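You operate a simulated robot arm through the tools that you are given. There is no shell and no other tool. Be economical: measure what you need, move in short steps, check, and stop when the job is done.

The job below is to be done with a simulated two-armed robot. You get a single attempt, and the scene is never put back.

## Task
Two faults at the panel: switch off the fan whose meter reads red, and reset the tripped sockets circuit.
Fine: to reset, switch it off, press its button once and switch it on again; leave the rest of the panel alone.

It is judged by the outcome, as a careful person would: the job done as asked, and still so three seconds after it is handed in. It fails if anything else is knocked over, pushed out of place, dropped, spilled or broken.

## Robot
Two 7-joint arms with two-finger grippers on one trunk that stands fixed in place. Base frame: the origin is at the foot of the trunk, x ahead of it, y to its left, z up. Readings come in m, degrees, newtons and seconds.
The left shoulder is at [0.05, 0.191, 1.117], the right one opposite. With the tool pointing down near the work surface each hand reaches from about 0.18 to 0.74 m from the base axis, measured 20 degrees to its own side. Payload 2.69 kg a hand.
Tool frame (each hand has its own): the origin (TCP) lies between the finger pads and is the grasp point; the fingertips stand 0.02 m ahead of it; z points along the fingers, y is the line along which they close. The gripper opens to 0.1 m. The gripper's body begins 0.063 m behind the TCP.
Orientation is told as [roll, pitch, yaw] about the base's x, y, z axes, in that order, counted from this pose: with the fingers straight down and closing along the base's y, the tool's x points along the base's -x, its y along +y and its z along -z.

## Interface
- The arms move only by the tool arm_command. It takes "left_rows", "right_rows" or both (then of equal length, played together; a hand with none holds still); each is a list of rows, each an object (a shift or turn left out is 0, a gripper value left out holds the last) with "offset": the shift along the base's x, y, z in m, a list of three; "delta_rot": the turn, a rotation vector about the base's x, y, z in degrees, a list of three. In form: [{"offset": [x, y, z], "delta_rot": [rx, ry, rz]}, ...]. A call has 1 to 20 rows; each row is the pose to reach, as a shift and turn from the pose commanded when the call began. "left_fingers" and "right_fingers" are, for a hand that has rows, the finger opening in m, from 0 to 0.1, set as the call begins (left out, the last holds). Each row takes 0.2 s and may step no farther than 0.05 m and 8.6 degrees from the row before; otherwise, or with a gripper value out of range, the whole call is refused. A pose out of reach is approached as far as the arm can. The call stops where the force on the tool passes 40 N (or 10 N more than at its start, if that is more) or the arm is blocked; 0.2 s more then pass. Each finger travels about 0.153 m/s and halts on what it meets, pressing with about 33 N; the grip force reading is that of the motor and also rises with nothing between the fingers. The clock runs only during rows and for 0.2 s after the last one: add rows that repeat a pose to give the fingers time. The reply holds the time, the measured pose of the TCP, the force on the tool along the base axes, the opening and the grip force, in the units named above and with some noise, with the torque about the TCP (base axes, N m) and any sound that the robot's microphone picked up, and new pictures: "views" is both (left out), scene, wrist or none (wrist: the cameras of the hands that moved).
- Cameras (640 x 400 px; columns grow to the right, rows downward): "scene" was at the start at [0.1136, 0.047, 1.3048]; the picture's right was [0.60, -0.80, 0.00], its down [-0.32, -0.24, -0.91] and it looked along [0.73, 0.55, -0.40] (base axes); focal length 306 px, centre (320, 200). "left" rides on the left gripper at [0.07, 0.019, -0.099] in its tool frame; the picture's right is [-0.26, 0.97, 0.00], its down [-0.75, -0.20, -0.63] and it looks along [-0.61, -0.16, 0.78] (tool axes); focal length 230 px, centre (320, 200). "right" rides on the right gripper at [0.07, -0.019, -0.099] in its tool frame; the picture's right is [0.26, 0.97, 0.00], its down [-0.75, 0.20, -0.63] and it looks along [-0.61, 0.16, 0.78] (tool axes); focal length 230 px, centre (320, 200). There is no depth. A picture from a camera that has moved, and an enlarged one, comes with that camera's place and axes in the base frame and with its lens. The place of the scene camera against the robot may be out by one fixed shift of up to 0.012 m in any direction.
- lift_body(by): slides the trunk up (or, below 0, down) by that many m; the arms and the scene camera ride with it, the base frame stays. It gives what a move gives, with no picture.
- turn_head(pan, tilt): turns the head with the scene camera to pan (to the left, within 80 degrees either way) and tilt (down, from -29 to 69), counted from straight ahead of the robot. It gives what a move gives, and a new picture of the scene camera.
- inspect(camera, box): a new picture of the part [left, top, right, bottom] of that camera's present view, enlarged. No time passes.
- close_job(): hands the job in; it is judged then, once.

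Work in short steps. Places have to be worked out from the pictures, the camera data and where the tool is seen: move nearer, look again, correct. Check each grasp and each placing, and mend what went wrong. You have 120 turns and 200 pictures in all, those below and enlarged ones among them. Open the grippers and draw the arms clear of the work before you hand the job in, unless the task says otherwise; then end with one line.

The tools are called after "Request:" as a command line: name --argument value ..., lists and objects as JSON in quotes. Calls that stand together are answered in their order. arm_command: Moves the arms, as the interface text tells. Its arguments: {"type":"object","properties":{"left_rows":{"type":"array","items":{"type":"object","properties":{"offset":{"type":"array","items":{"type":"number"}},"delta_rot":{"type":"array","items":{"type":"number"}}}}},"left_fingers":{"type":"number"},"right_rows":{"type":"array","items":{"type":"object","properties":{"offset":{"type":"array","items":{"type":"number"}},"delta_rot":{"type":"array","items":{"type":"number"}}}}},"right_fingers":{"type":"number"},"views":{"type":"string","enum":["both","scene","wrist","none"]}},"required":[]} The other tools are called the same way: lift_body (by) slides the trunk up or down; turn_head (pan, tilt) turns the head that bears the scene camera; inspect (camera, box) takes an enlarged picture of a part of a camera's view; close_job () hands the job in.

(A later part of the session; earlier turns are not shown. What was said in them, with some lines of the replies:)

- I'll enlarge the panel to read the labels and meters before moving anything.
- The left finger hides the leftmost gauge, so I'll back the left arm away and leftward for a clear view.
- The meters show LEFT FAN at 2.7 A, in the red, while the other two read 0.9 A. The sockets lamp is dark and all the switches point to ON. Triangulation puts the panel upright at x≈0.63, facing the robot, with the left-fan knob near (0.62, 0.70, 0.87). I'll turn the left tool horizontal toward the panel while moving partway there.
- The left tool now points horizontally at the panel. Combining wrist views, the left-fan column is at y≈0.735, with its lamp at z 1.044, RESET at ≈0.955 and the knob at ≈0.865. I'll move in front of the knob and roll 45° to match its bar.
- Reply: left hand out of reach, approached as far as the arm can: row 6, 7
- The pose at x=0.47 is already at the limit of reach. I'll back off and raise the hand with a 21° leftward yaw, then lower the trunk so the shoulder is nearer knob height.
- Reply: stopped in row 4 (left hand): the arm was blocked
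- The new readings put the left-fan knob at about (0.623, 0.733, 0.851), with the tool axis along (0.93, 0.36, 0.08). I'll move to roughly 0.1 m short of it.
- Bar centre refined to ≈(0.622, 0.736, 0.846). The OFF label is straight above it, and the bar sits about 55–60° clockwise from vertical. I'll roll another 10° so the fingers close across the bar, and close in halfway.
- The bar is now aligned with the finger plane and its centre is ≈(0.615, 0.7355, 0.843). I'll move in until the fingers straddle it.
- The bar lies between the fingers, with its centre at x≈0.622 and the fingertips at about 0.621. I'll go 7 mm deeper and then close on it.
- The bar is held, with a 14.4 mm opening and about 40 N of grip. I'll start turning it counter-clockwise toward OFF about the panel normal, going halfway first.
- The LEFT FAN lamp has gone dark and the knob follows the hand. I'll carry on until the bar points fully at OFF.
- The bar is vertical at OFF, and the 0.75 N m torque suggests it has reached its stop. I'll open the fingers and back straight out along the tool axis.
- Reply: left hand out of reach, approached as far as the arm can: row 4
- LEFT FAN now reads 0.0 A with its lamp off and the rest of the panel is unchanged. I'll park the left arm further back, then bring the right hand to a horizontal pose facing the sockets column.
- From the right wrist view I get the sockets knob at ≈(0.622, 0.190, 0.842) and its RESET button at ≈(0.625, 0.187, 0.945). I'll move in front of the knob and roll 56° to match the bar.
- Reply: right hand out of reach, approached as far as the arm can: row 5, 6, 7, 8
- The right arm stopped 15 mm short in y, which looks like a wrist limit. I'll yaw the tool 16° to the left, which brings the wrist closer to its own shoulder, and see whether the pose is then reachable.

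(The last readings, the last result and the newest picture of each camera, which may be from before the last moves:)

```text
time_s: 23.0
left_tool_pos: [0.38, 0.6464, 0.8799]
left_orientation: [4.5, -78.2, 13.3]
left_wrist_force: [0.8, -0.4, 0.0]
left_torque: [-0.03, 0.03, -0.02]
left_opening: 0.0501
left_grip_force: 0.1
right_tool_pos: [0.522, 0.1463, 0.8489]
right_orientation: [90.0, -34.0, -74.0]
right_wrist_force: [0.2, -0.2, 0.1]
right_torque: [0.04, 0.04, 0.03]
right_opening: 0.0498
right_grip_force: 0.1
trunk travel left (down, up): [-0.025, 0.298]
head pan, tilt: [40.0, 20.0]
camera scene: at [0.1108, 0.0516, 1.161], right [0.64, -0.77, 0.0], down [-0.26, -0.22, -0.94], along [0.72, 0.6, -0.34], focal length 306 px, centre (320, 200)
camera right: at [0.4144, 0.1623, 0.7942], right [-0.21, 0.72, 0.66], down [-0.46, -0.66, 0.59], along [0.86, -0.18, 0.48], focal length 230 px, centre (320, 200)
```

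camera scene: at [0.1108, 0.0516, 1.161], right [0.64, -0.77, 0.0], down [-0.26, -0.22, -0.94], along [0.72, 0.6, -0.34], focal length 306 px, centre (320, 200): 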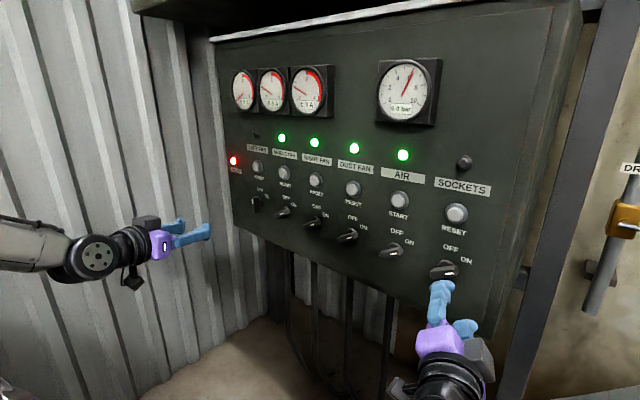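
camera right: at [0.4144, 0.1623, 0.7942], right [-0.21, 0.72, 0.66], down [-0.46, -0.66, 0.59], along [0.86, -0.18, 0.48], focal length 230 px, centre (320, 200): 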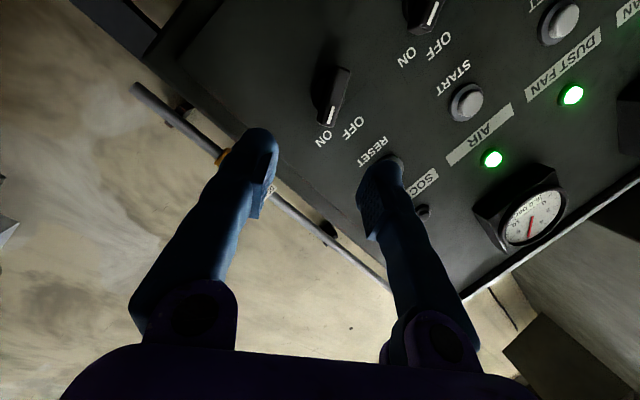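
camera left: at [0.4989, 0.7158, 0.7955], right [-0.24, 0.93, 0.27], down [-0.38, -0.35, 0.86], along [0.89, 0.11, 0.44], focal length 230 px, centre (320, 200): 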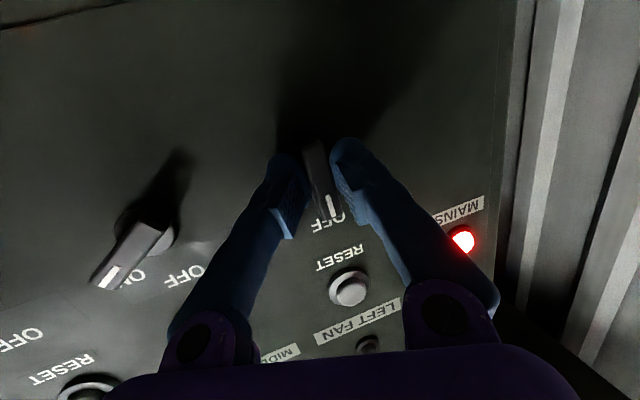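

The pose is now reachable, and triangulation gives the sockets bar at (0.622, 0.195, 0.843). I'll move closer along the tool axis.

Request:
arm_command --right_rows '[{"offset": [0.0, 0.014, -0.006]}, {"offset": [0.02, 0.026, -0.006]}, {"offset": [0.043, 0.033, -0.006]}, {"offset": [0.043, 0.033, -0.006]}]' --views "wrist"

Request:
inspect --camera "scene" --box '[380, 220, 508, 300]'

```text
time_s: 24.0
left_tool_pos: [0.3796, 0.6479, 0.8795]
left_orientation: [4.5, -78.1, 13.4]
left_wrist_force: [-0.4, -0.3, -0.3]
left_torque: [0.0, 0.01, -0.02]
left_opening: 0.0498
left_grip_force: 0.0
right_tool_pos: [0.5647, 0.1791, 0.8423]
right_orientation: [90.0, -34.0, -74.0]
right_wrist_force: [-0.1, -1.0, 0.0]
right_torque: [-0.01, 0.01, 0.01]
right_opening: 0.0498
right_grip_force: 0.0
trunk travel left (down, up): [-0.025, 0.298]
head pan, tilt: [40.0, 20.0]
camera right: at [0.4578, 0.1956, 0.7877], right [-0.21, 0.73, 0.66], down [-0.47, -0.66, 0.59], along [0.86, -0.18, 0.48], focal length 230 px, centre (320, 200)
```

right: 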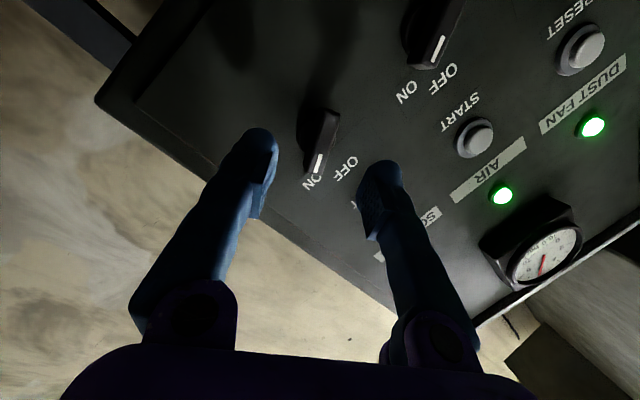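

```text
5.00 times, centred on (444, 260) of scene
camera zoom: at [0.1109, 0.0517, 1.161], right [0.64, -0.77, 0.0], down [-0.26, -0.22, -0.94], along [0.72, 0.6, -0.34], focal length 1528 px, centre (-300, -100)
```

zoom: 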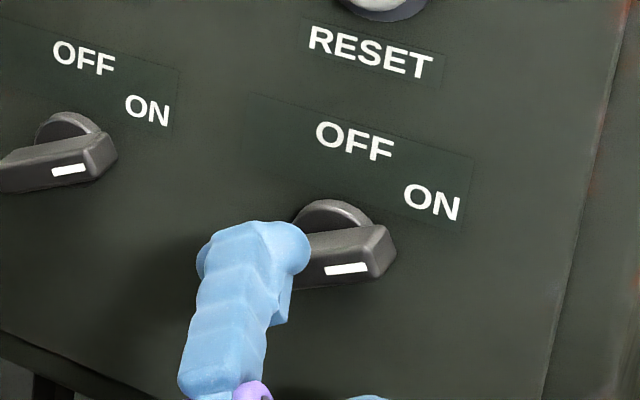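

The bar centre is confirmed at (0.62, 0.194, 0.843). I'll advance so the fingers straddle it.

Request:
arm_command --right_rows '[{"offset": [0.014, 0.005, 0.001]}, {"offset": [0.028, 0.01, 0.001]}, {"offset": [0.038, 0.013, 0.001]}, {"offset": [0.046, 0.015, 0.001]}, {"offset": [0.046, 0.015, 0.001]}]' --views "wrist"

```text
time_s: 25.2
left_tool_pos: [0.3809, 0.648, 0.88]
left_orientation: [4.6, -78.3, 13.4]
left_wrist_force: [-0.1, -0.9, -0.4]
left_torque: [-0.01, 0.0, -0.02]
left_opening: 0.0498
left_grip_force: 0.0
right_tool_pos: [0.6102, 0.1947, 0.8421]
right_orientation: [90.1, -34.1, -74.1]
right_wrist_force: [0.0, -0.3, -0.4]
right_torque: [-0.01, -0.03, -0.03]
right_opening: 0.0499
right_grip_force: 0.0
trunk travel left (down, up): [-0.025, 0.298]
head pan, tilt: [40.0, 20.0]
camera right: at [0.5037, 0.21, 0.7891], right [-0.21, 0.73, 0.66], down [-0.46, -0.66, 0.59], along [0.86, -0.18, 0.48], focal length 230 px, centre (320, 200)
```

right: 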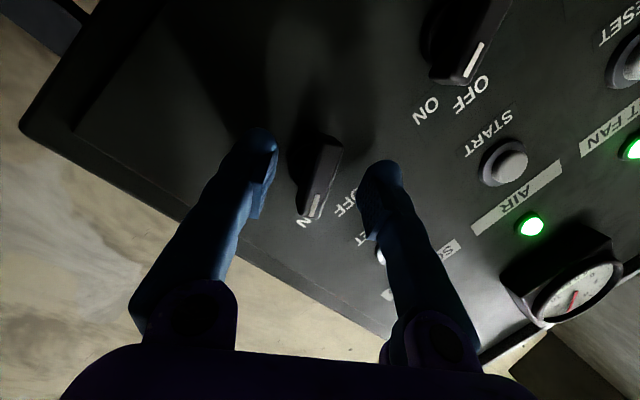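

The fingers straddle the bar evenly, so I'll close the grip.

Request:
arm_command --right_rows '[{"offset": [0, 0, 0]}, {"offset": [0, 0, 0]}, {"offset": [0, 0, 0]}]' --right_fingers 0.008 --views "wrist"

```text
time_s: 26.0
left_tool_pos: [0.3807, 0.6479, 0.8807]
left_orientation: [4.5, -78.1, 13.5]
left_wrist_force: [0.2, 0.2, -0.9]
left_torque: [0.01, -0.02, -0.01]
left_opening: 0.0499
left_grip_force: 0.0
right_tool_pos: [0.6105, 0.1944, 0.8431]
right_orientation: [90.1, -34.0, -73.9]
right_wrist_force: [4.4, 2.2, 0.7]
right_torque: [0.0, 0.13, -0.07]
right_opening: 0.0135
right_grip_force: 40.2
trunk travel left (down, up): [-0.025, 0.298]
head pan, tilt: [40.0, 20.0]
camera right: at [0.5038, 0.2102, 0.7892], right [-0.21, 0.73, 0.66], down [-0.47, -0.66, 0.59], along [0.86, -0.18, 0.48], focal length 230 px, centre (320, 200)
```

right: 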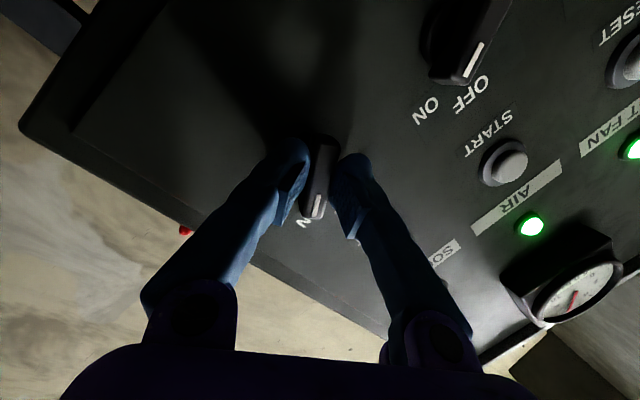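

The grip holds and is well centred. I'll turn −56° about the panel normal to OFF.

Request:
arm_command --right_rows '[{"delta_rot": [-7, 0, 0]}, {"delta_rot": [-14, 0, 0]}, {"delta_rot": [-21, 0, 0]}, {"delta_rot": [-28, 0, 0]}, {"delta_rot": [-35, 0, 0]}, {"delta_rot": [-42, 0, 0]}, {"delta_rot": [-49, 0, 0]}, {"delta_rot": [-56, 0, 0]}]' --views "wrist"

Request:
inspect --camera "scene" --box '[360, 150, 520, 300]'

```text
time_s: 27.8
left_tool_pos: [0.3808, 0.6471, 0.8812]
left_orientation: [4.6, -78.4, 13.3]
left_wrist_force: [0.2, 0.3, 0.5]
left_torque: [0.0, 0.05, -0.05]
left_opening: 0.0502
left_grip_force: 0.0
right_tool_pos: [0.6112, 0.1927, 0.8441]
right_orientation: [4.4, -77.0, 4.6]
right_wrist_force: [3.8, -2.7, 13.0]
right_torque: [0.37, 0.03, -0.22]
right_opening: 0.0134
right_grip_force: 40.7
trunk travel left (down, up): [-0.025, 0.298]
head pan, tilt: [40.0, 20.0]
camera right: at [0.5039, 0.1564, 0.7989], right [-0.21, 0.95, -0.23], down [-0.47, 0.11, 0.88], along [0.86, 0.29, 0.42], focal length 230 px, centre (320, 200)
```

right: 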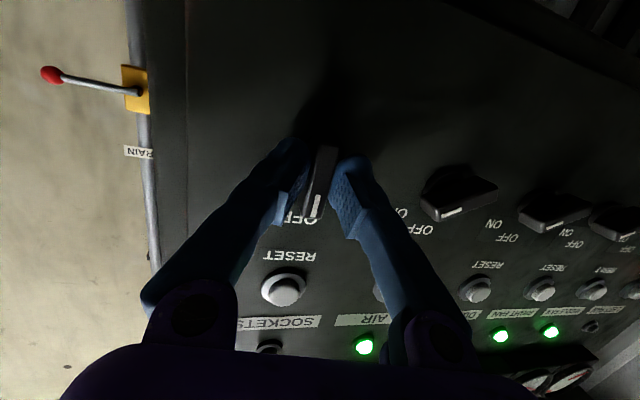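

```text
2.67 times, centred on (440, 225) of scene
camera zoom: at [0.11, 0.0511, 1.1613], right [0.64, -0.77, 0.0], down [-0.26, -0.22, -0.94], along [0.72, 0.6, -0.34], focal length 815 px, centre (0, 133)
```

zoom: 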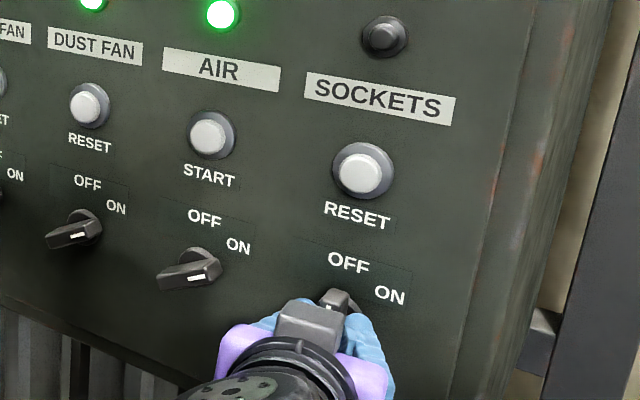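

The bar looks vertical. I'll nudge 4° further to confirm it has reached the OFF stop, then open and back out.

Request:
arm_command --right_rows '[{"delta_rot": [-4, 0, 0]}, {"delta_rot": [-4, 0, 0]}]' --views "none"

Request:
arm_command --right_rows '[{"offset": [0, 0, 0]}, {"offset": [0, 0, 0]}, {"offset": [-0.03, -0.005, 0.007]}, {"offset": [-0.06, -0.01, 0.014]}, {"offset": [-0.09, -0.015, 0.021]}, {"offset": [-0.12, -0.02, 0.028]}, {"offset": [-0.12, -0.02, 0.028]}]' --right_fingers 0.05

Request:
inspect --camera "scene" --box '[360, 150, 520, 300]'

```text
time_s: 28.4
left_tool_pos: [0.3804, 0.6463, 0.8813]
left_orientation: [4.8, -78.2, 13.3]
left_wrist_force: [-0.5, -0.6, -0.1]
left_torque: [-0.02, -0.02, -0.05]
left_opening: 0.0503
left_grip_force: 0.0
right_tool_pos: [0.6096, 0.1942, 0.8444]
right_orientation: [-12.2, -76.1, 20.6]
right_wrist_force: [3.5, -4.7, 13.0]
right_torque: [0.75, -0.24, -0.38]
right_opening: 0.0141
right_grip_force: 41.6
trunk travel left (down, up): [-0.025, 0.298]
head pan, tilt: [40.0, 20.0]
```

```text
time_s: 30.0
left_tool_pos: [0.3795, 0.6469, 0.8807]
left_orientation: [4.4, -78.3, 13.4]
left_wrist_force: [0.6, 0.0, -0.4]
left_torque: [0.0, -0.01, -0.02]
left_opening: 0.0499
left_grip_force: 0.1
right_tool_pos: [0.4902, 0.1736, 0.8721]
right_orientation: [-12.1, -75.9, 20.7]
right_wrist_force: [0.4, 0.5, 0.3]
right_torque: [0.0, 0.0, -0.01]
right_opening: 0.0497
right_grip_force: 0.1
trunk travel left (down, up): [-0.025, 0.298]
head pan, tilt: [40.0, 20.0]
camera scene: at [0.1107, 0.0517, 1.1611], right [0.64, -0.77, 0.0], down [-0.26, -0.22, -0.94], along [0.72, 0.6, -0.34], focal length 306 px, centre (320, 200)
camera right: at [0.3833, 0.1335, 0.8282], right [-0.21, 0.93, -0.3], down [-0.47, 0.18, 0.87], along [0.86, 0.32, 0.4], focal length 230 px, centre (320, 200)
```

scene: 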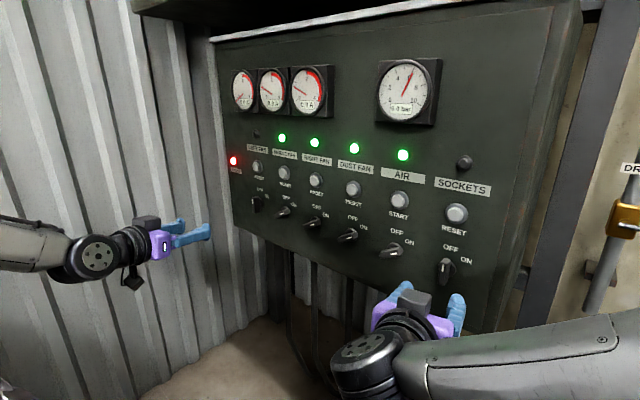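
right: 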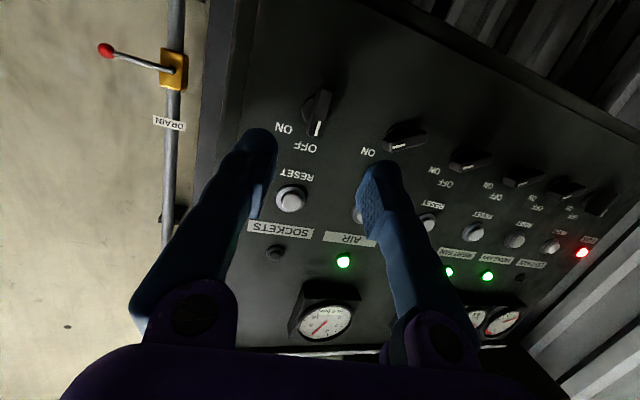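

```text
2.67 times, centred on (440, 225) of scene
camera zoom: at [0.1107, 0.0517, 1.1611], right [0.64, -0.77, 0.0], down [-0.26, -0.22, -0.94], along [0.72, 0.6, -0.34], focal length 815 px, centre (0, 133)
```

zoom: 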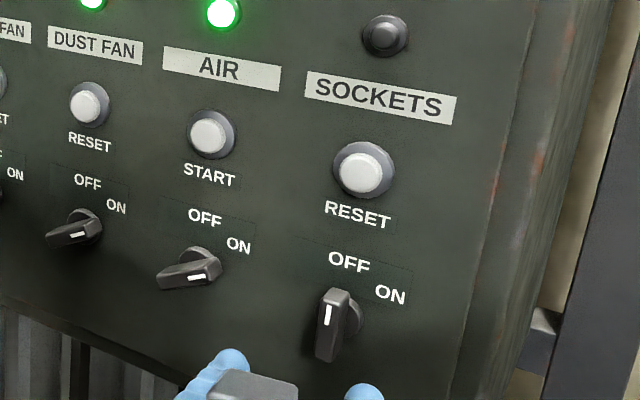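

The sockets switch is now at OFF. RESET sits at about (0.62, 0.19, 0.943), so I'll close the fingers, level the tool and stop in front of the button.

Request:
arm_command --right_rows '[{"offset": [0, 0.004, 0.024], "delta_rot": [0, -7, 0]}, {"offset": [0.0, 0.008, 0.048], "delta_rot": [0, -13.5, 0]}, {"offset": [0.03, 0.012, 0.071], "delta_rot": [0, -13.5, 0]}, {"offset": [0.06, 0.012, 0.071], "delta_rot": [0, -13.5, 0]}, {"offset": [0.06, 0.012, 0.071], "delta_rot": [0, -13.5, 0]}]' --right_fingers 0.0

Request:
inspect --camera "right" --box '[240, 110, 400, 210]'

Request:
inspect --camera "scene" --box '[380, 170, 508, 250]'

```text
time_s: 31.2
left_tool_pos: [0.3802, 0.6472, 0.8816]
left_orientation: [4.5, -78.3, 13.4]
left_wrist_force: [0.4, -0.6, -0.6]
left_torque: [0.03, -0.01, -0.02]
left_opening: 0.0501
left_grip_force: 0.1
right_tool_pos: [0.5504, 0.1871, 0.941]
right_orientation: [-85.2, -85.1, 93.3]
right_wrist_force: [-0.4, 0.4, 0.3]
right_torque: [-0.03, 0.02, 0.01]
right_opening: 0.0
right_grip_force: 29.7
trunk travel left (down, up): [-0.025, 0.298]
head pan, tilt: [40.0, 20.0]
camera scene: at [0.111, 0.0517, 1.161], right [0.64, -0.77, 0.0], down [-0.26, -0.22, -0.94], along [0.72, 0.6, -0.34], focal length 306 px, centre (320, 200)
camera right: at [0.457, 0.1469, 0.8741], right [-0.13, 0.93, -0.34], down [-0.65, 0.18, 0.74], along [0.74, 0.32, 0.59], focal length 230 px, centre (320, 200)
```

scene: 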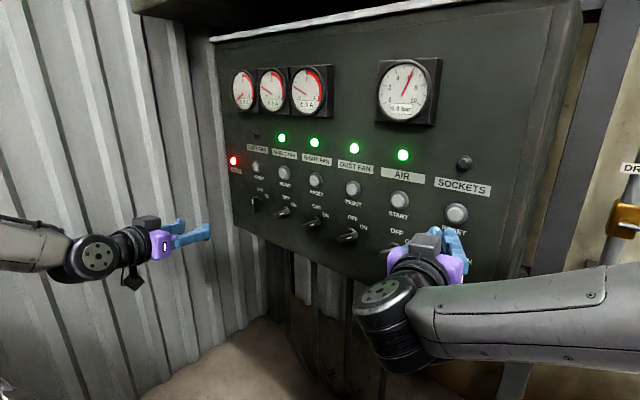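
right: 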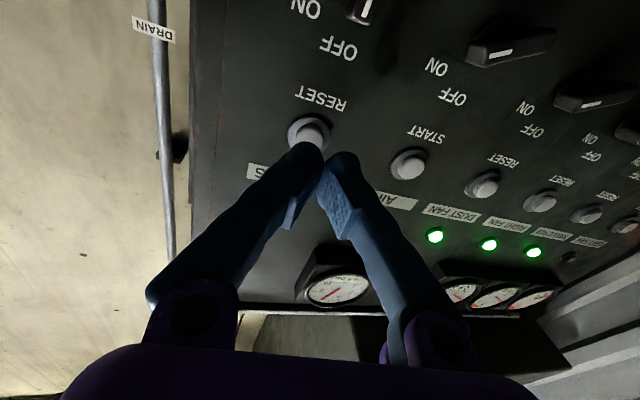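

```text
4.00 times, centred on (320, 160) of right
camera zoom: at [0.457, 0.1469, 0.8741], right [-0.13, 0.93, -0.34], down [-0.65, 0.18, 0.74], along [0.74, 0.32, 0.59], focal length 920 px, centre (320, 360)
```

zoom: 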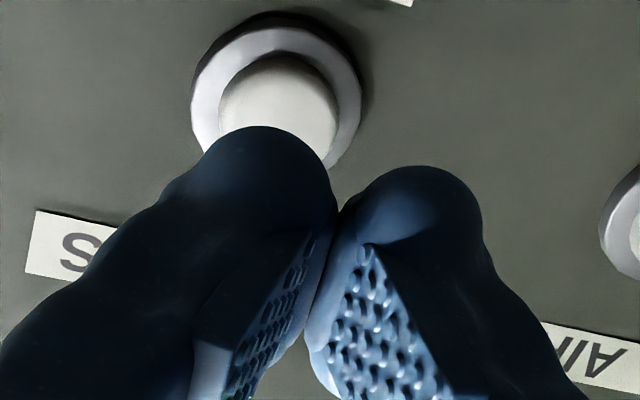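

```text
5.00 times, centred on (444, 210) of scene
camera zoom: at [0.111, 0.0517, 1.161], right [0.64, -0.77, 0.0], down [-0.26, -0.22, -0.94], along [0.72, 0.6, -0.34], focal length 1528 px, centre (-300, 150)
```

zoom: 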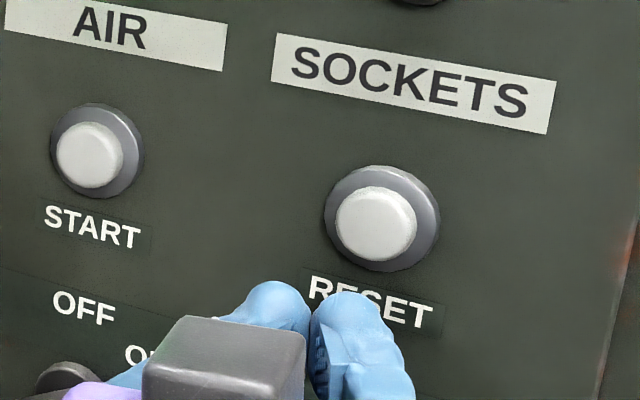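

The fingertips are at (0.570, 0.190, 0.941) and the cap centre is ≈(0.62, 0.188, 0.945). I'll correct the height by 4 mm and advance to just short of the cap.

Request:
arm_command --right_rows '[{"offset": [0.01, -0.001, 0.004]}, {"offset": [0.02, -0.001, 0.004]}, {"offset": [0.028, -0.001, 0.004]}, {"offset": [0.028, -0.001, 0.004]}]' --views "wrist"

Request:
inspect --camera "scene" --box '[380, 170, 508, 250]'

```text
time_s: 32.2
left_tool_pos: [0.3812, 0.6466, 0.879]
left_orientation: [4.7, -78.4, 13.4]
left_wrist_force: [0.2, 0.3, 0.4]
left_torque: [0.02, 0.03, 0.01]
left_opening: 0.0499
left_grip_force: 0.0
right_tool_pos: [0.5792, 0.1856, 0.9456]
right_orientation: [-85.2, -85.0, 93.1]
right_wrist_force: [-0.6, -0.3, -0.1]
right_torque: [0.02, -0.02, 0.01]
right_opening: 0.0001
right_grip_force: 29.4
trunk travel left (down, up): [-0.025, 0.298]
head pan, tilt: [40.0, 20.0]
camera right: at [0.4849, 0.1451, 0.8783], right [-0.13, 0.93, -0.34], down [-0.66, 0.18, 0.73], along [0.74, 0.32, 0.59], focal length 230 px, centre (320, 200)
```

right: 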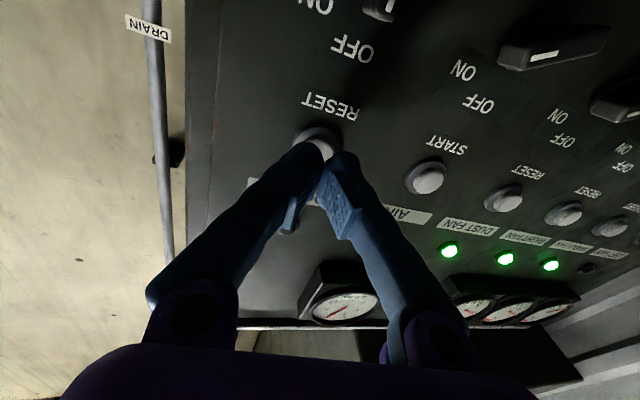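

```text
5.00 times, centred on (444, 210) of scene
camera zoom: at [0.1109, 0.0517, 1.161], right [0.64, -0.77, 0.0], down [-0.26, -0.22, -0.94], along [0.72, 0.6, -0.34], focal length 1528 px, centre (-300, 150)
```

zoom: 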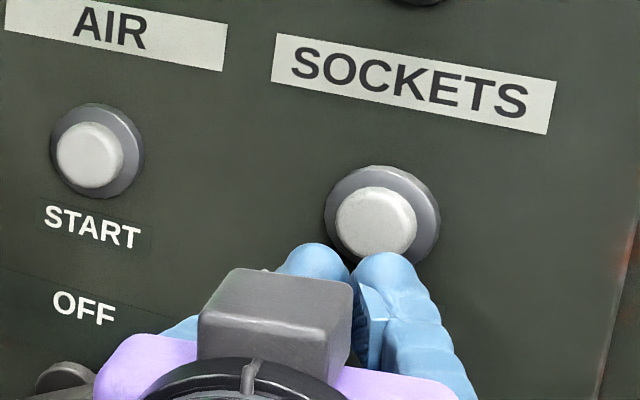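

The scene and wrist views suggest the cap centre is nearer z≈0.950, so I'll raise another 4 mm and advance gently until I feel the cap.

Request:
arm_command --right_rows '[{"offset": [0.0, 0.001, 0.004]}, {"offset": [0.006, 0.001, 0.004]}, {"offset": [0.012, 0.001, 0.004]}, {"offset": [0.012, 0.001, 0.004]}]' --views "none"

Request:
inspect --camera "scene" --box '[400, 180, 496, 240]'

```text
time_s: 33.2
left_tool_pos: [0.3801, 0.648, 0.8799]
left_orientation: [4.5, -78.2, 13.5]
left_wrist_force: [-0.2, 0.1, -0.8]
left_torque: [0.02, -0.01, 0.02]
left_opening: 0.0502
left_grip_force: 0.0
right_tool_pos: [0.5899, 0.1869, 0.9493]
right_orientation: [-85.4, -84.9, 93.4]
right_wrist_force: [0.7, 0.0, -0.7]
right_torque: [0.0, -0.01, 0.03]
right_opening: 0.0
right_grip_force: 29.2
trunk travel left (down, up): [-0.025, 0.298]
head pan, tilt: [40.0, 20.0]
```

```text
6.67 times, centred on (448, 210) of scene
camera zoom: at [0.1108, 0.0517, 1.1611], right [0.64, -0.77, 0.0], down [-0.26, -0.22, -0.94], along [0.72, 0.6, -0.34], focal length 2037 px, centre (-533, 133)
```

zoom: 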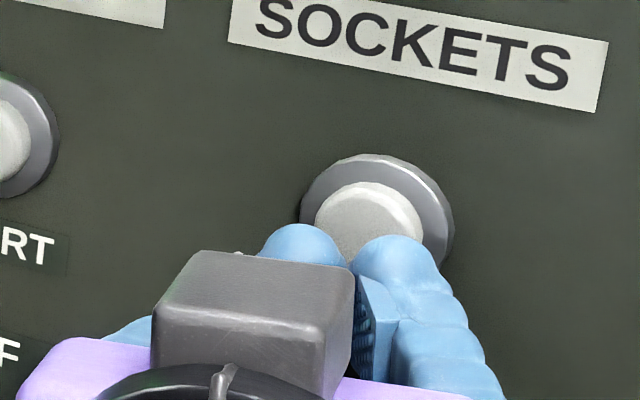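

No contact yet, and the tips are lined up just in front of the cap. I'll press in 3 mm steps.

Request:
arm_command --right_rows '[{"offset": [0.003, 0, 0]}, {"offset": [0.006, 0, 0]}, {"offset": [0.009, 0, 0]}, {"offset": [0.012, 0, 0]}]' --views "none"

Request:
inspect --camera "scene" --box '[400, 180, 496, 240]'

```text
time_s: 34.2
left_tool_pos: [0.381, 0.6471, 0.8801]
left_orientation: [4.5, -78.3, 13.4]
left_wrist_force: [-0.2, 0.0, 0.0]
left_torque: [0.01, -0.03, 0.03]
left_opening: 0.0501
left_grip_force: 0.1
right_tool_pos: [0.6024, 0.1859, 0.9502]
right_orientation: [-85.3, -85.0, 93.2]
right_wrist_force: [0.4, -0.5, 0.2]
right_torque: [0.02, 0.01, 0.02]
right_opening: 0.0
right_grip_force: 29.4
trunk travel left (down, up): [-0.025, 0.298]
head pan, tilt: [40.0, 20.0]
```

```text
6.67 times, centred on (448, 210) of scene
camera zoom: at [0.1108, 0.0517, 1.161], right [0.64, -0.77, 0.0], down [-0.26, -0.22, -0.94], along [0.72, 0.6, -0.34], focal length 2037 px, centre (-533, 133)
```

zoom: 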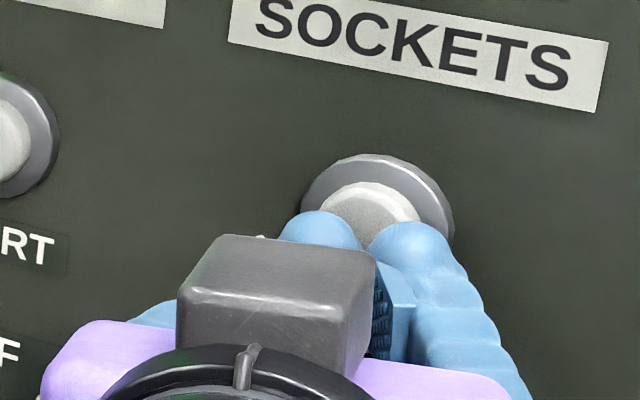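

Still no contact with the tips at x≈0.622. I'll keep pressing slowly and watch the force.

Request:
arm_command --right_rows '[{"offset": [0.002, 0, 0.001]}, {"offset": [0.004, 0, 0.001]}, {"offset": [0.006, 0, 0.001]}, {"offset": [0.008, 0, 0.001]}]' --views "none"

Request:
inspect --camera "scene" --box '[400, 180, 496, 240]'

```text
time_s: 35.2
left_tool_pos: [0.3805, 0.6463, 0.8787]
left_orientation: [4.5, -78.2, 13.3]
left_wrist_force: [0.3, -0.4, -0.1]
left_torque: [-0.01, -0.01, -0.02]
left_opening: 0.0499
left_grip_force: 0.0
right_tool_pos: [0.6103, 0.1864, 0.9512]
right_orientation: [-85.1, -85.0, 93.2]
right_wrist_force: [-0.1, 0.2, 0.5]
right_torque: [0.02, -0.01, -0.04]
right_opening: 0.0
right_grip_force: 29.1
trunk travel left (down, up): [-0.025, 0.298]
head pan, tilt: [40.0, 20.0]
```

```text
6.67 times, centred on (448, 210) of scene
camera zoom: at [0.1108, 0.0517, 1.1611], right [0.64, -0.77, 0.0], down [-0.26, -0.22, -0.94], along [0.72, 0.6, -0.34], focal length 2037 px, centre (-533, 133)
```

zoom: 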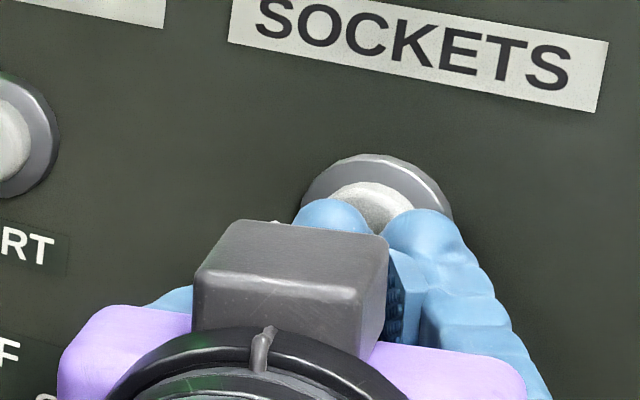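

No contact yet at 0.630; continuing in 2 mm steps.

Request:
arm_command --right_rows '[{"offset": [0.002, 0, 0.001]}, {"offset": [0.004, 0, 0.001]}, {"offset": [0.006, 0, 0.001]}, {"offset": [0.008, 0, 0.001]}]' --views "none"

Request:
inspect --camera "scene" --box '[400, 180, 496, 240]'

```text
time_s: 36.2
left_tool_pos: [0.3809, 0.6475, 0.8795]
left_orientation: [4.4, -78.3, 13.3]
left_wrist_force: [-0.2, -0.5, -1.0]
left_torque: [-0.02, 0.01, -0.04]
left_opening: 0.0499
left_grip_force: 0.0
right_tool_pos: [0.6184, 0.1856, 0.9526]
right_orientation: [-85.2, -85.0, 93.2]
right_wrist_force: [-1.4, 0.3, -0.3]
right_torque: [-0.01, -0.04, -0.01]
right_opening: 0.0
right_grip_force: 29.8
trunk travel left (down, up): [-0.025, 0.298]
head pan, tilt: [40.0, 20.0]
```

```text
6.67 times, centred on (448, 210) of scene
camera zoom: at [0.1108, 0.0517, 1.1611], right [0.64, -0.77, 0.0], down [-0.26, -0.22, -0.94], along [0.72, 0.6, -0.34], focal length 2037 px, centre (-533, 133)
```

zoom: 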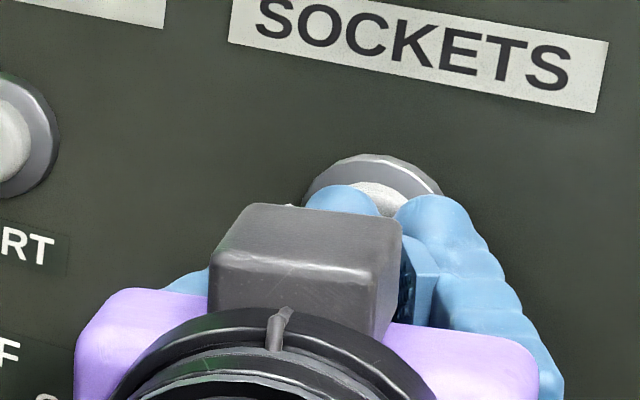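

Fx reads −1.4 N, so contact is probably beginning at tip x≈0.638. Continuing in fine steps.

Request:
arm_command --right_rows '[{"offset": [0.0015, 0.001, 0]}, {"offset": [0.003, 0.001, 0]}, {"offset": [0.0045, 0.001, 0]}]' --views "none"

Request:
inspect --camera "scene" --box '[400, 180, 496, 240]'

```text
time_s: 37.0
left_tool_pos: [0.3809, 0.6481, 0.8807]
left_orientation: [4.6, -78.3, 13.4]
left_wrist_force: [-0.1, 0.1, 0.2]
left_torque: [0.01, -0.01, 0.0]
left_opening: 0.05
left_grip_force: 0.0
right_tool_pos: [0.6224, 0.1875, 0.9528]
right_orientation: [-85.6, -85.0, 93.4]
right_wrist_force: [-3.7, -1.0, 0.7]
right_torque: [0.01, -0.01, -0.04]
right_opening: 0.0
right_grip_force: 29.1
trunk travel left (down, up): [-0.025, 0.298]
head pan, tilt: [40.0, 20.0]
heard: click
```

```text
6.67 times, centred on (448, 210) of scene
camera zoom: at [0.1105, 0.0515, 1.1611], right [0.64, -0.77, 0.0], down [-0.26, -0.22, -0.94], along [0.72, 0.6, -0.34], focal length 2037 px, centre (-533, 133)
```

zoom: 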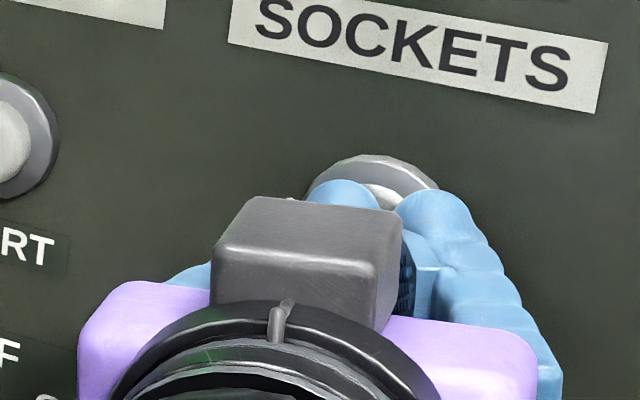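

A click was heard, so RESET has been pressed once. I'll back straight off and return to the pre-grasp pose by the knob with the earlier tool tilt.

Request:
arm_command --right_rows '[{"offset": [-0.03, 0, 0]}, {"offset": [-0.07, 0, 0]}, {"offset": [-0.11, -0.003, 0]}, {"offset": [-0.133, -0.008, -0.04], "delta_rot": [0, 7, 0]}, {"offset": [-0.133, -0.013, -0.08], "delta_rot": [0, 13.5, 0]}, {"offset": [-0.133, -0.013, -0.08], "delta_rot": [0, 13.5, 0]}]' --views "none"

Request:
arm_command --right_rows '[{"offset": [0, 0, 0]}, {"offset": [0, 0, 0]}]' --right_fingers 0.05

```text
time_s: 38.4
left_tool_pos: [0.3801, 0.6471, 0.8799]
left_orientation: [4.6, -78.1, 13.4]
left_wrist_force: [0.5, -0.1, -0.8]
left_torque: [-0.01, -0.01, 0.0]
left_opening: 0.05
left_grip_force: 0.0
right_tool_pos: [0.4905, 0.1738, 0.8722]
right_orientation: [-12.1, -75.8, 20.6]
right_wrist_force: [-0.4, 0.4, -0.6]
right_torque: [0.0, -0.01, 0.01]
right_opening: 0.0
right_grip_force: 29.5
trunk travel left (down, up): [-0.025, 0.298]
head pan, tilt: [40.0, 20.0]
```

```text
time_s: 39.0
left_tool_pos: [0.3813, 0.6476, 0.8794]
left_orientation: [4.5, -78.3, 13.3]
left_wrist_force: [-0.6, 0.6, -1.0]
left_torque: [-0.01, 0.02, -0.01]
left_opening: 0.0498
left_grip_force: 0.1
right_tool_pos: [0.4906, 0.1739, 0.8729]
right_orientation: [-12.1, -76.0, 20.8]
right_wrist_force: [-0.5, -0.3, 0.2]
right_torque: [-0.02, 0.04, -0.02]
right_opening: 0.0499
right_grip_force: 0.1
trunk travel left (down, up): [-0.025, 0.298]
head pan, tilt: [40.0, 20.0]
camera scene: at [0.1108, 0.0517, 1.1611], right [0.64, -0.77, 0.0], down [-0.26, -0.22, -0.94], along [0.72, 0.6, -0.34], focal length 306 px, centre (320, 200)
camera right: at [0.3834, 0.1337, 0.8295], right [-0.21, 0.93, -0.3], down [-0.47, 0.18, 0.87], along [0.86, 0.32, 0.4], focal length 230 px, centre (320, 200)
```

scene: 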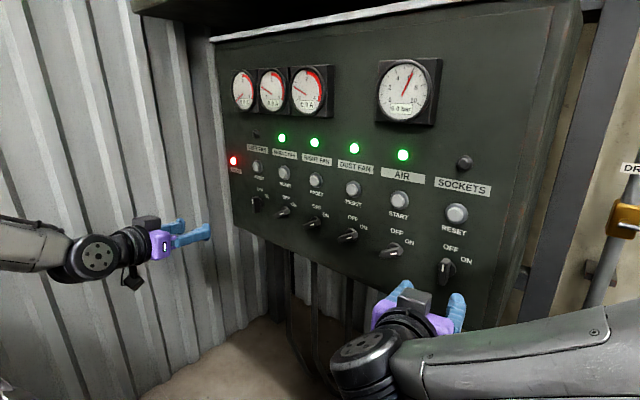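
right: 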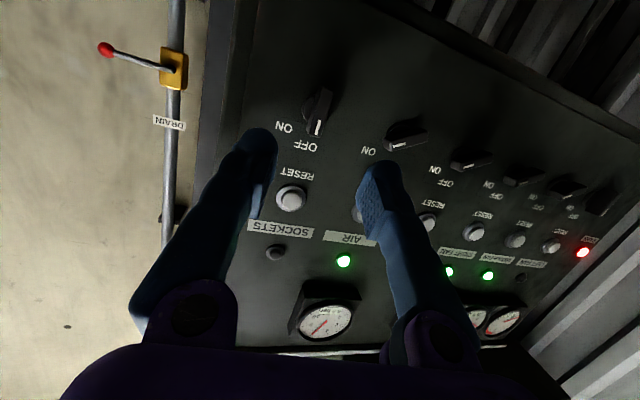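

I'm back at exactly the earlier withdrawal pose, so I'll reverse that path onto the knob and grip it again.

Request:
arm_command --right_rows '[{"offset": [0.03, 0.005, -0.007]}, {"offset": [0.06, 0.01, -0.014]}, {"offset": [0.09, 0.015, -0.021]}, {"offset": [0.108, 0.018, -0.025]}, {"offset": [0.12, 0.02, -0.028]}, {"offset": [0.12, 0.02, -0.028]}]' --views "none"

Request:
arm_command --right_rows '[{"offset": [0, 0, 0]}, {"offset": [0, 0, 0]}, {"offset": [0, 0, 0]}]' --right_fingers 0.008 --views "wrist"

```text
time_s: 40.4
left_tool_pos: [0.3808, 0.6468, 0.8791]
left_orientation: [4.5, -78.1, 13.4]
left_wrist_force: [0.8, 0.1, -0.1]
left_torque: [-0.03, -0.01, 0.02]
left_opening: 0.0501
left_grip_force: 0.1
right_tool_pos: [0.6096, 0.1947, 0.8456]
right_orientation: [-12.3, -75.9, 20.8]
right_wrist_force: [-0.4, -0.3, 0.1]
right_torque: [0.03, 0.02, 0.04]
right_opening: 0.05
right_grip_force: 0.0
trunk travel left (down, up): [-0.025, 0.298]
head pan, tilt: [40.0, 20.0]
```

```text
time_s: 41.2
left_tool_pos: [0.3804, 0.6481, 0.881]
left_orientation: [4.8, -78.2, 13.3]
left_wrist_force: [-0.5, 0.4, -0.3]
left_torque: [0.02, -0.01, 0.0]
left_opening: 0.05
left_grip_force: 0.1
right_tool_pos: [0.609, 0.1935, 0.8443]
right_orientation: [-11.8, -75.8, 20.2]
right_wrist_force: [1.6, -4.6, -1.3]
right_torque: [0.68, -0.01, -0.4]
right_opening: 0.0146
right_grip_force: 40.9
trunk travel left (down, up): [-0.025, 0.298]
head pan, tilt: [40.0, 20.0]
camera right: at [0.5036, 0.1536, 0.8015], right [-0.21, 0.93, -0.3], down [-0.46, 0.18, 0.87], along [0.86, 0.32, 0.4], focal length 230 px, centre (320, 200)
```

right: 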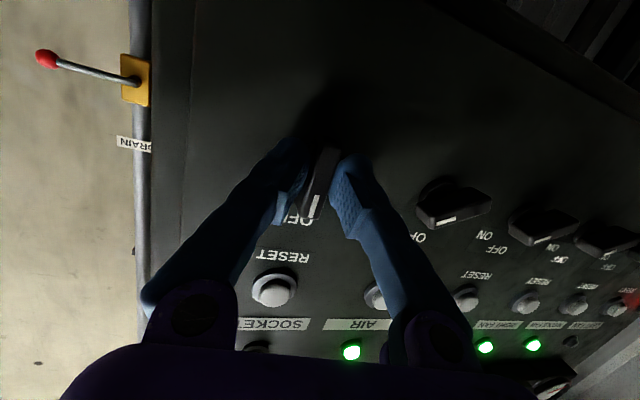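

The grip holds. I'll turn +60° back toward ON.

Request:
arm_command --right_rows '[{"delta_rot": [7, 0, 0]}, {"delta_rot": [14, 0, 0]}, {"delta_rot": [21, 0, 0]}, {"delta_rot": [28, 0, 0]}, {"delta_rot": [35, 0, 0]}, {"delta_rot": [42, 0, 0]}, {"delta_rot": [49, 0, 0]}, {"delta_rot": [56, 0, 0]}, {"delta_rot": [61, 0, 0]}]' --views "wrist"

Request:
inspect --camera "scene" --box '[360, 150, 520, 300]'

```text
time_s: 43.2
left_tool_pos: [0.3815, 0.6484, 0.8794]
left_orientation: [4.5, -78.1, 13.3]
left_wrist_force: [-0.5, -0.3, -0.4]
left_torque: [0.0, -0.01, 0.0]
left_opening: 0.0501
left_grip_force: 0.1
right_tool_pos: [0.6109, 0.1942, 0.8427]
right_orientation: [90.2, -33.1, -74.0]
right_wrist_force: [17.1, 6.0, -2.0]
right_torque: [-0.02, -0.25, -0.63]
right_opening: 0.0138
right_grip_force: 39.5
trunk travel left (down, up): [-0.025, 0.298]
head pan, tilt: [40.0, 20.0]
camera right: at [0.5034, 0.2114, 0.7899], right [-0.21, 0.71, 0.67], down [-0.46, -0.67, 0.58], along [0.86, -0.19, 0.47], focal length 230 px, centre (320, 200)
```

right: 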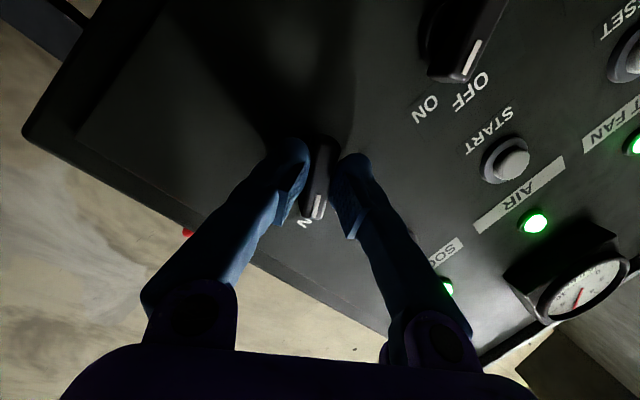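

```text
2.67 times, centred on (440, 225) of scene
camera zoom: at [0.1123, 0.0521, 1.1608], right [0.64, -0.77, 0.0], down [-0.26, -0.22, -0.94], along [0.72, 0.6, -0.34], focal length 815 px, centre (0, 133)
```

zoom: 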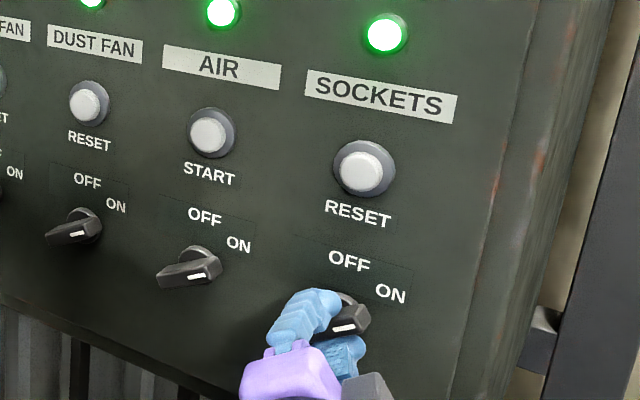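

The SOCKETS lamp is green and the bar points at ON. I'll release and withdraw along the tool axis.

Request:
arm_command --right_rows '[{"offset": [0, 0, 0]}, {"offset": [0, 0, 0]}, {"offset": [-0.03, -0.009, 0]}, {"offset": [-0.06, -0.018, 0]}, {"offset": [-0.09, -0.026, 0]}, {"offset": [-0.12, -0.05, 0]}, {"offset": [-0.15, -0.09, 0]}, {"offset": [-0.17, -0.12, 0]}]' --right_fingers 0.05 --views "scene"

Request:
inspect --camera "scene" --box '[360, 150, 520, 300]'

Request:
inspect --camera "scene" --box '[210, 60, 450, 260]'

```text
time_s: 45.0
left_tool_pos: [0.3816, 0.6479, 0.8799]
left_orientation: [4.6, -78.3, 13.4]
left_wrist_force: [0.0, -0.5, 0.3]
left_torque: [-0.01, -0.02, -0.01]
left_opening: 0.0499
left_grip_force: 0.1
right_tool_pos: [0.4376, 0.0739, 0.8431]
right_orientation: [90.4, -33.0, -74.3]
right_wrist_force: [-0.1, 0.4, 0.5]
right_torque: [0.01, 0.01, 0.0]
right_opening: 0.0502
right_grip_force: 0.0
trunk travel left (down, up): [-0.025, 0.298]
head pan, tilt: [40.0, 20.0]
camera scene: at [0.1108, 0.0516, 1.1611], right [0.64, -0.77, 0.0], down [-0.26, -0.22, -0.94], along [0.72, 0.6, -0.34], focal length 306 px, centre (320, 200)
```

scene: 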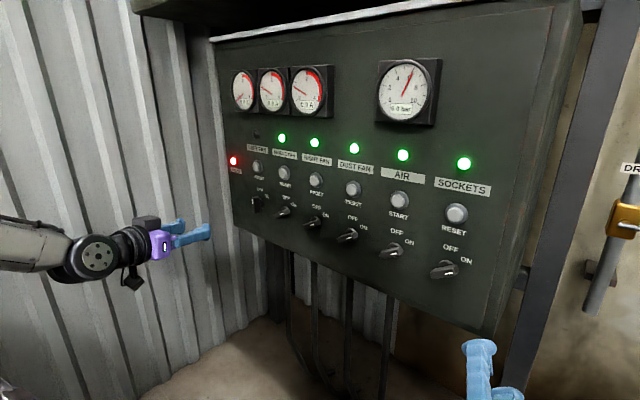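

```text
2.67 times, centred on (440, 225) of scene
camera zoom: at [0.1108, 0.0516, 1.1611], right [0.64, -0.77, 0.0], down [-0.26, -0.22, -0.94], along [0.72, 0.6, -0.34], focal length 815 px, centre (0, 133)
```

zoom: 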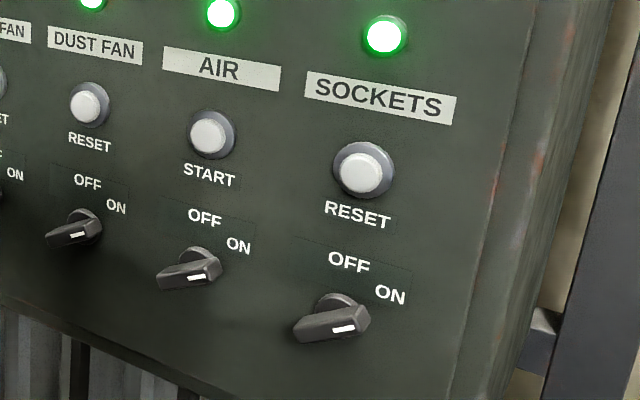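

```text
2.00 times, centred on (330, 160) of scene
camera zoom: at [0.1108, 0.0516, 1.1611], right [0.64, -0.77, 0.0], down [-0.26, -0.22, -0.94], along [0.72, 0.6, -0.34], focal length 611 px, centre (300, 280)
```

zoom: 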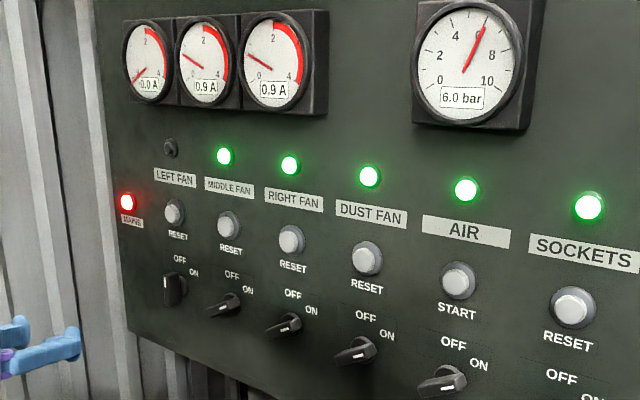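

Everything reads as asked: LEFT FAN is off at 0.0 A, SOCKETS is on with its lamp green, and the rest is unchanged. I'll open both grippers fully in the clear and confirm it stays that way.

Request:
arm_command --left_rows '[{"offset": [-0.02, 0, 0]}, {"offset": [-0.04, -0.01, 0]}, {"offset": [-0.04, -0.01, 0]}, {"offset": [-0.04, -0.01, 0]}, {"offset": [-0.04, -0.01, 0]}, {"offset": [-0.04, -0.01, 0]}, {"offset": [-0.04, -0.01, 0]}, {"offset": [-0.04, -0.01, 0]}]' --right_rows '[{"offset": [-0.02, 0, 0]}, {"offset": [-0.04, 0, 0]}, {"offset": [-0.04, 0, 0]}, {"offset": [-0.04, 0, 0]}, {"offset": [-0.04, 0, 0]}, {"offset": [-0.04, 0, 0]}, {"offset": [-0.04, 0, 0]}, {"offset": [-0.04, 0, 0]}]' --left_fingers 0.1 --right_fingers 0.1 --views "scene"

```text
time_s: 46.8
left_tool_pos: [0.3405, 0.6365, 0.8811]
left_orientation: [4.5, -78.4, 13.4]
left_wrist_force: [0.0, -1.2, 0.1]
left_torque: [0.02, 0.0, -0.04]
left_opening: 0.0999
left_grip_force: 0.0
right_tool_pos: [0.3988, 0.0743, 0.843]
right_orientation: [90.4, -33.1, -74.2]
right_wrist_force: [0.0, 0.8, 0.0]
right_torque: [0.01, 0.02, 0.0]
right_opening: 0.1001
right_grip_force: 0.1
trunk travel left (down, up): [-0.025, 0.298]
head pan, tilt: [40.0, 20.0]
camera scene: at [0.1108, 0.0517, 1.1611], right [0.64, -0.77, 0.0], down [-0.26, -0.22, -0.94], along [0.72, 0.6, -0.34], focal length 306 px, centre (320, 200)
```

scene: 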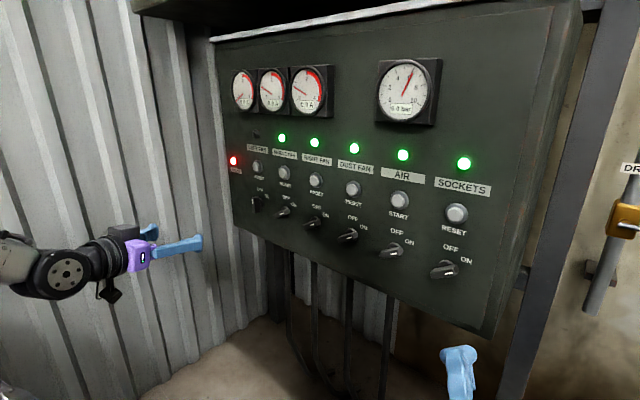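

The panel has held steady and both arms are clear with open grippers, so I'm handing the job in.

Request:
close_job

```text
The job is handed in.
```

The left fan, whose meter read red at 2.7 A, is switched off and now reads 0.0 A; the sockets circuit was switched off, reset with one button press and switched on again, its lamp is green, and nothing else on the panel was touched.
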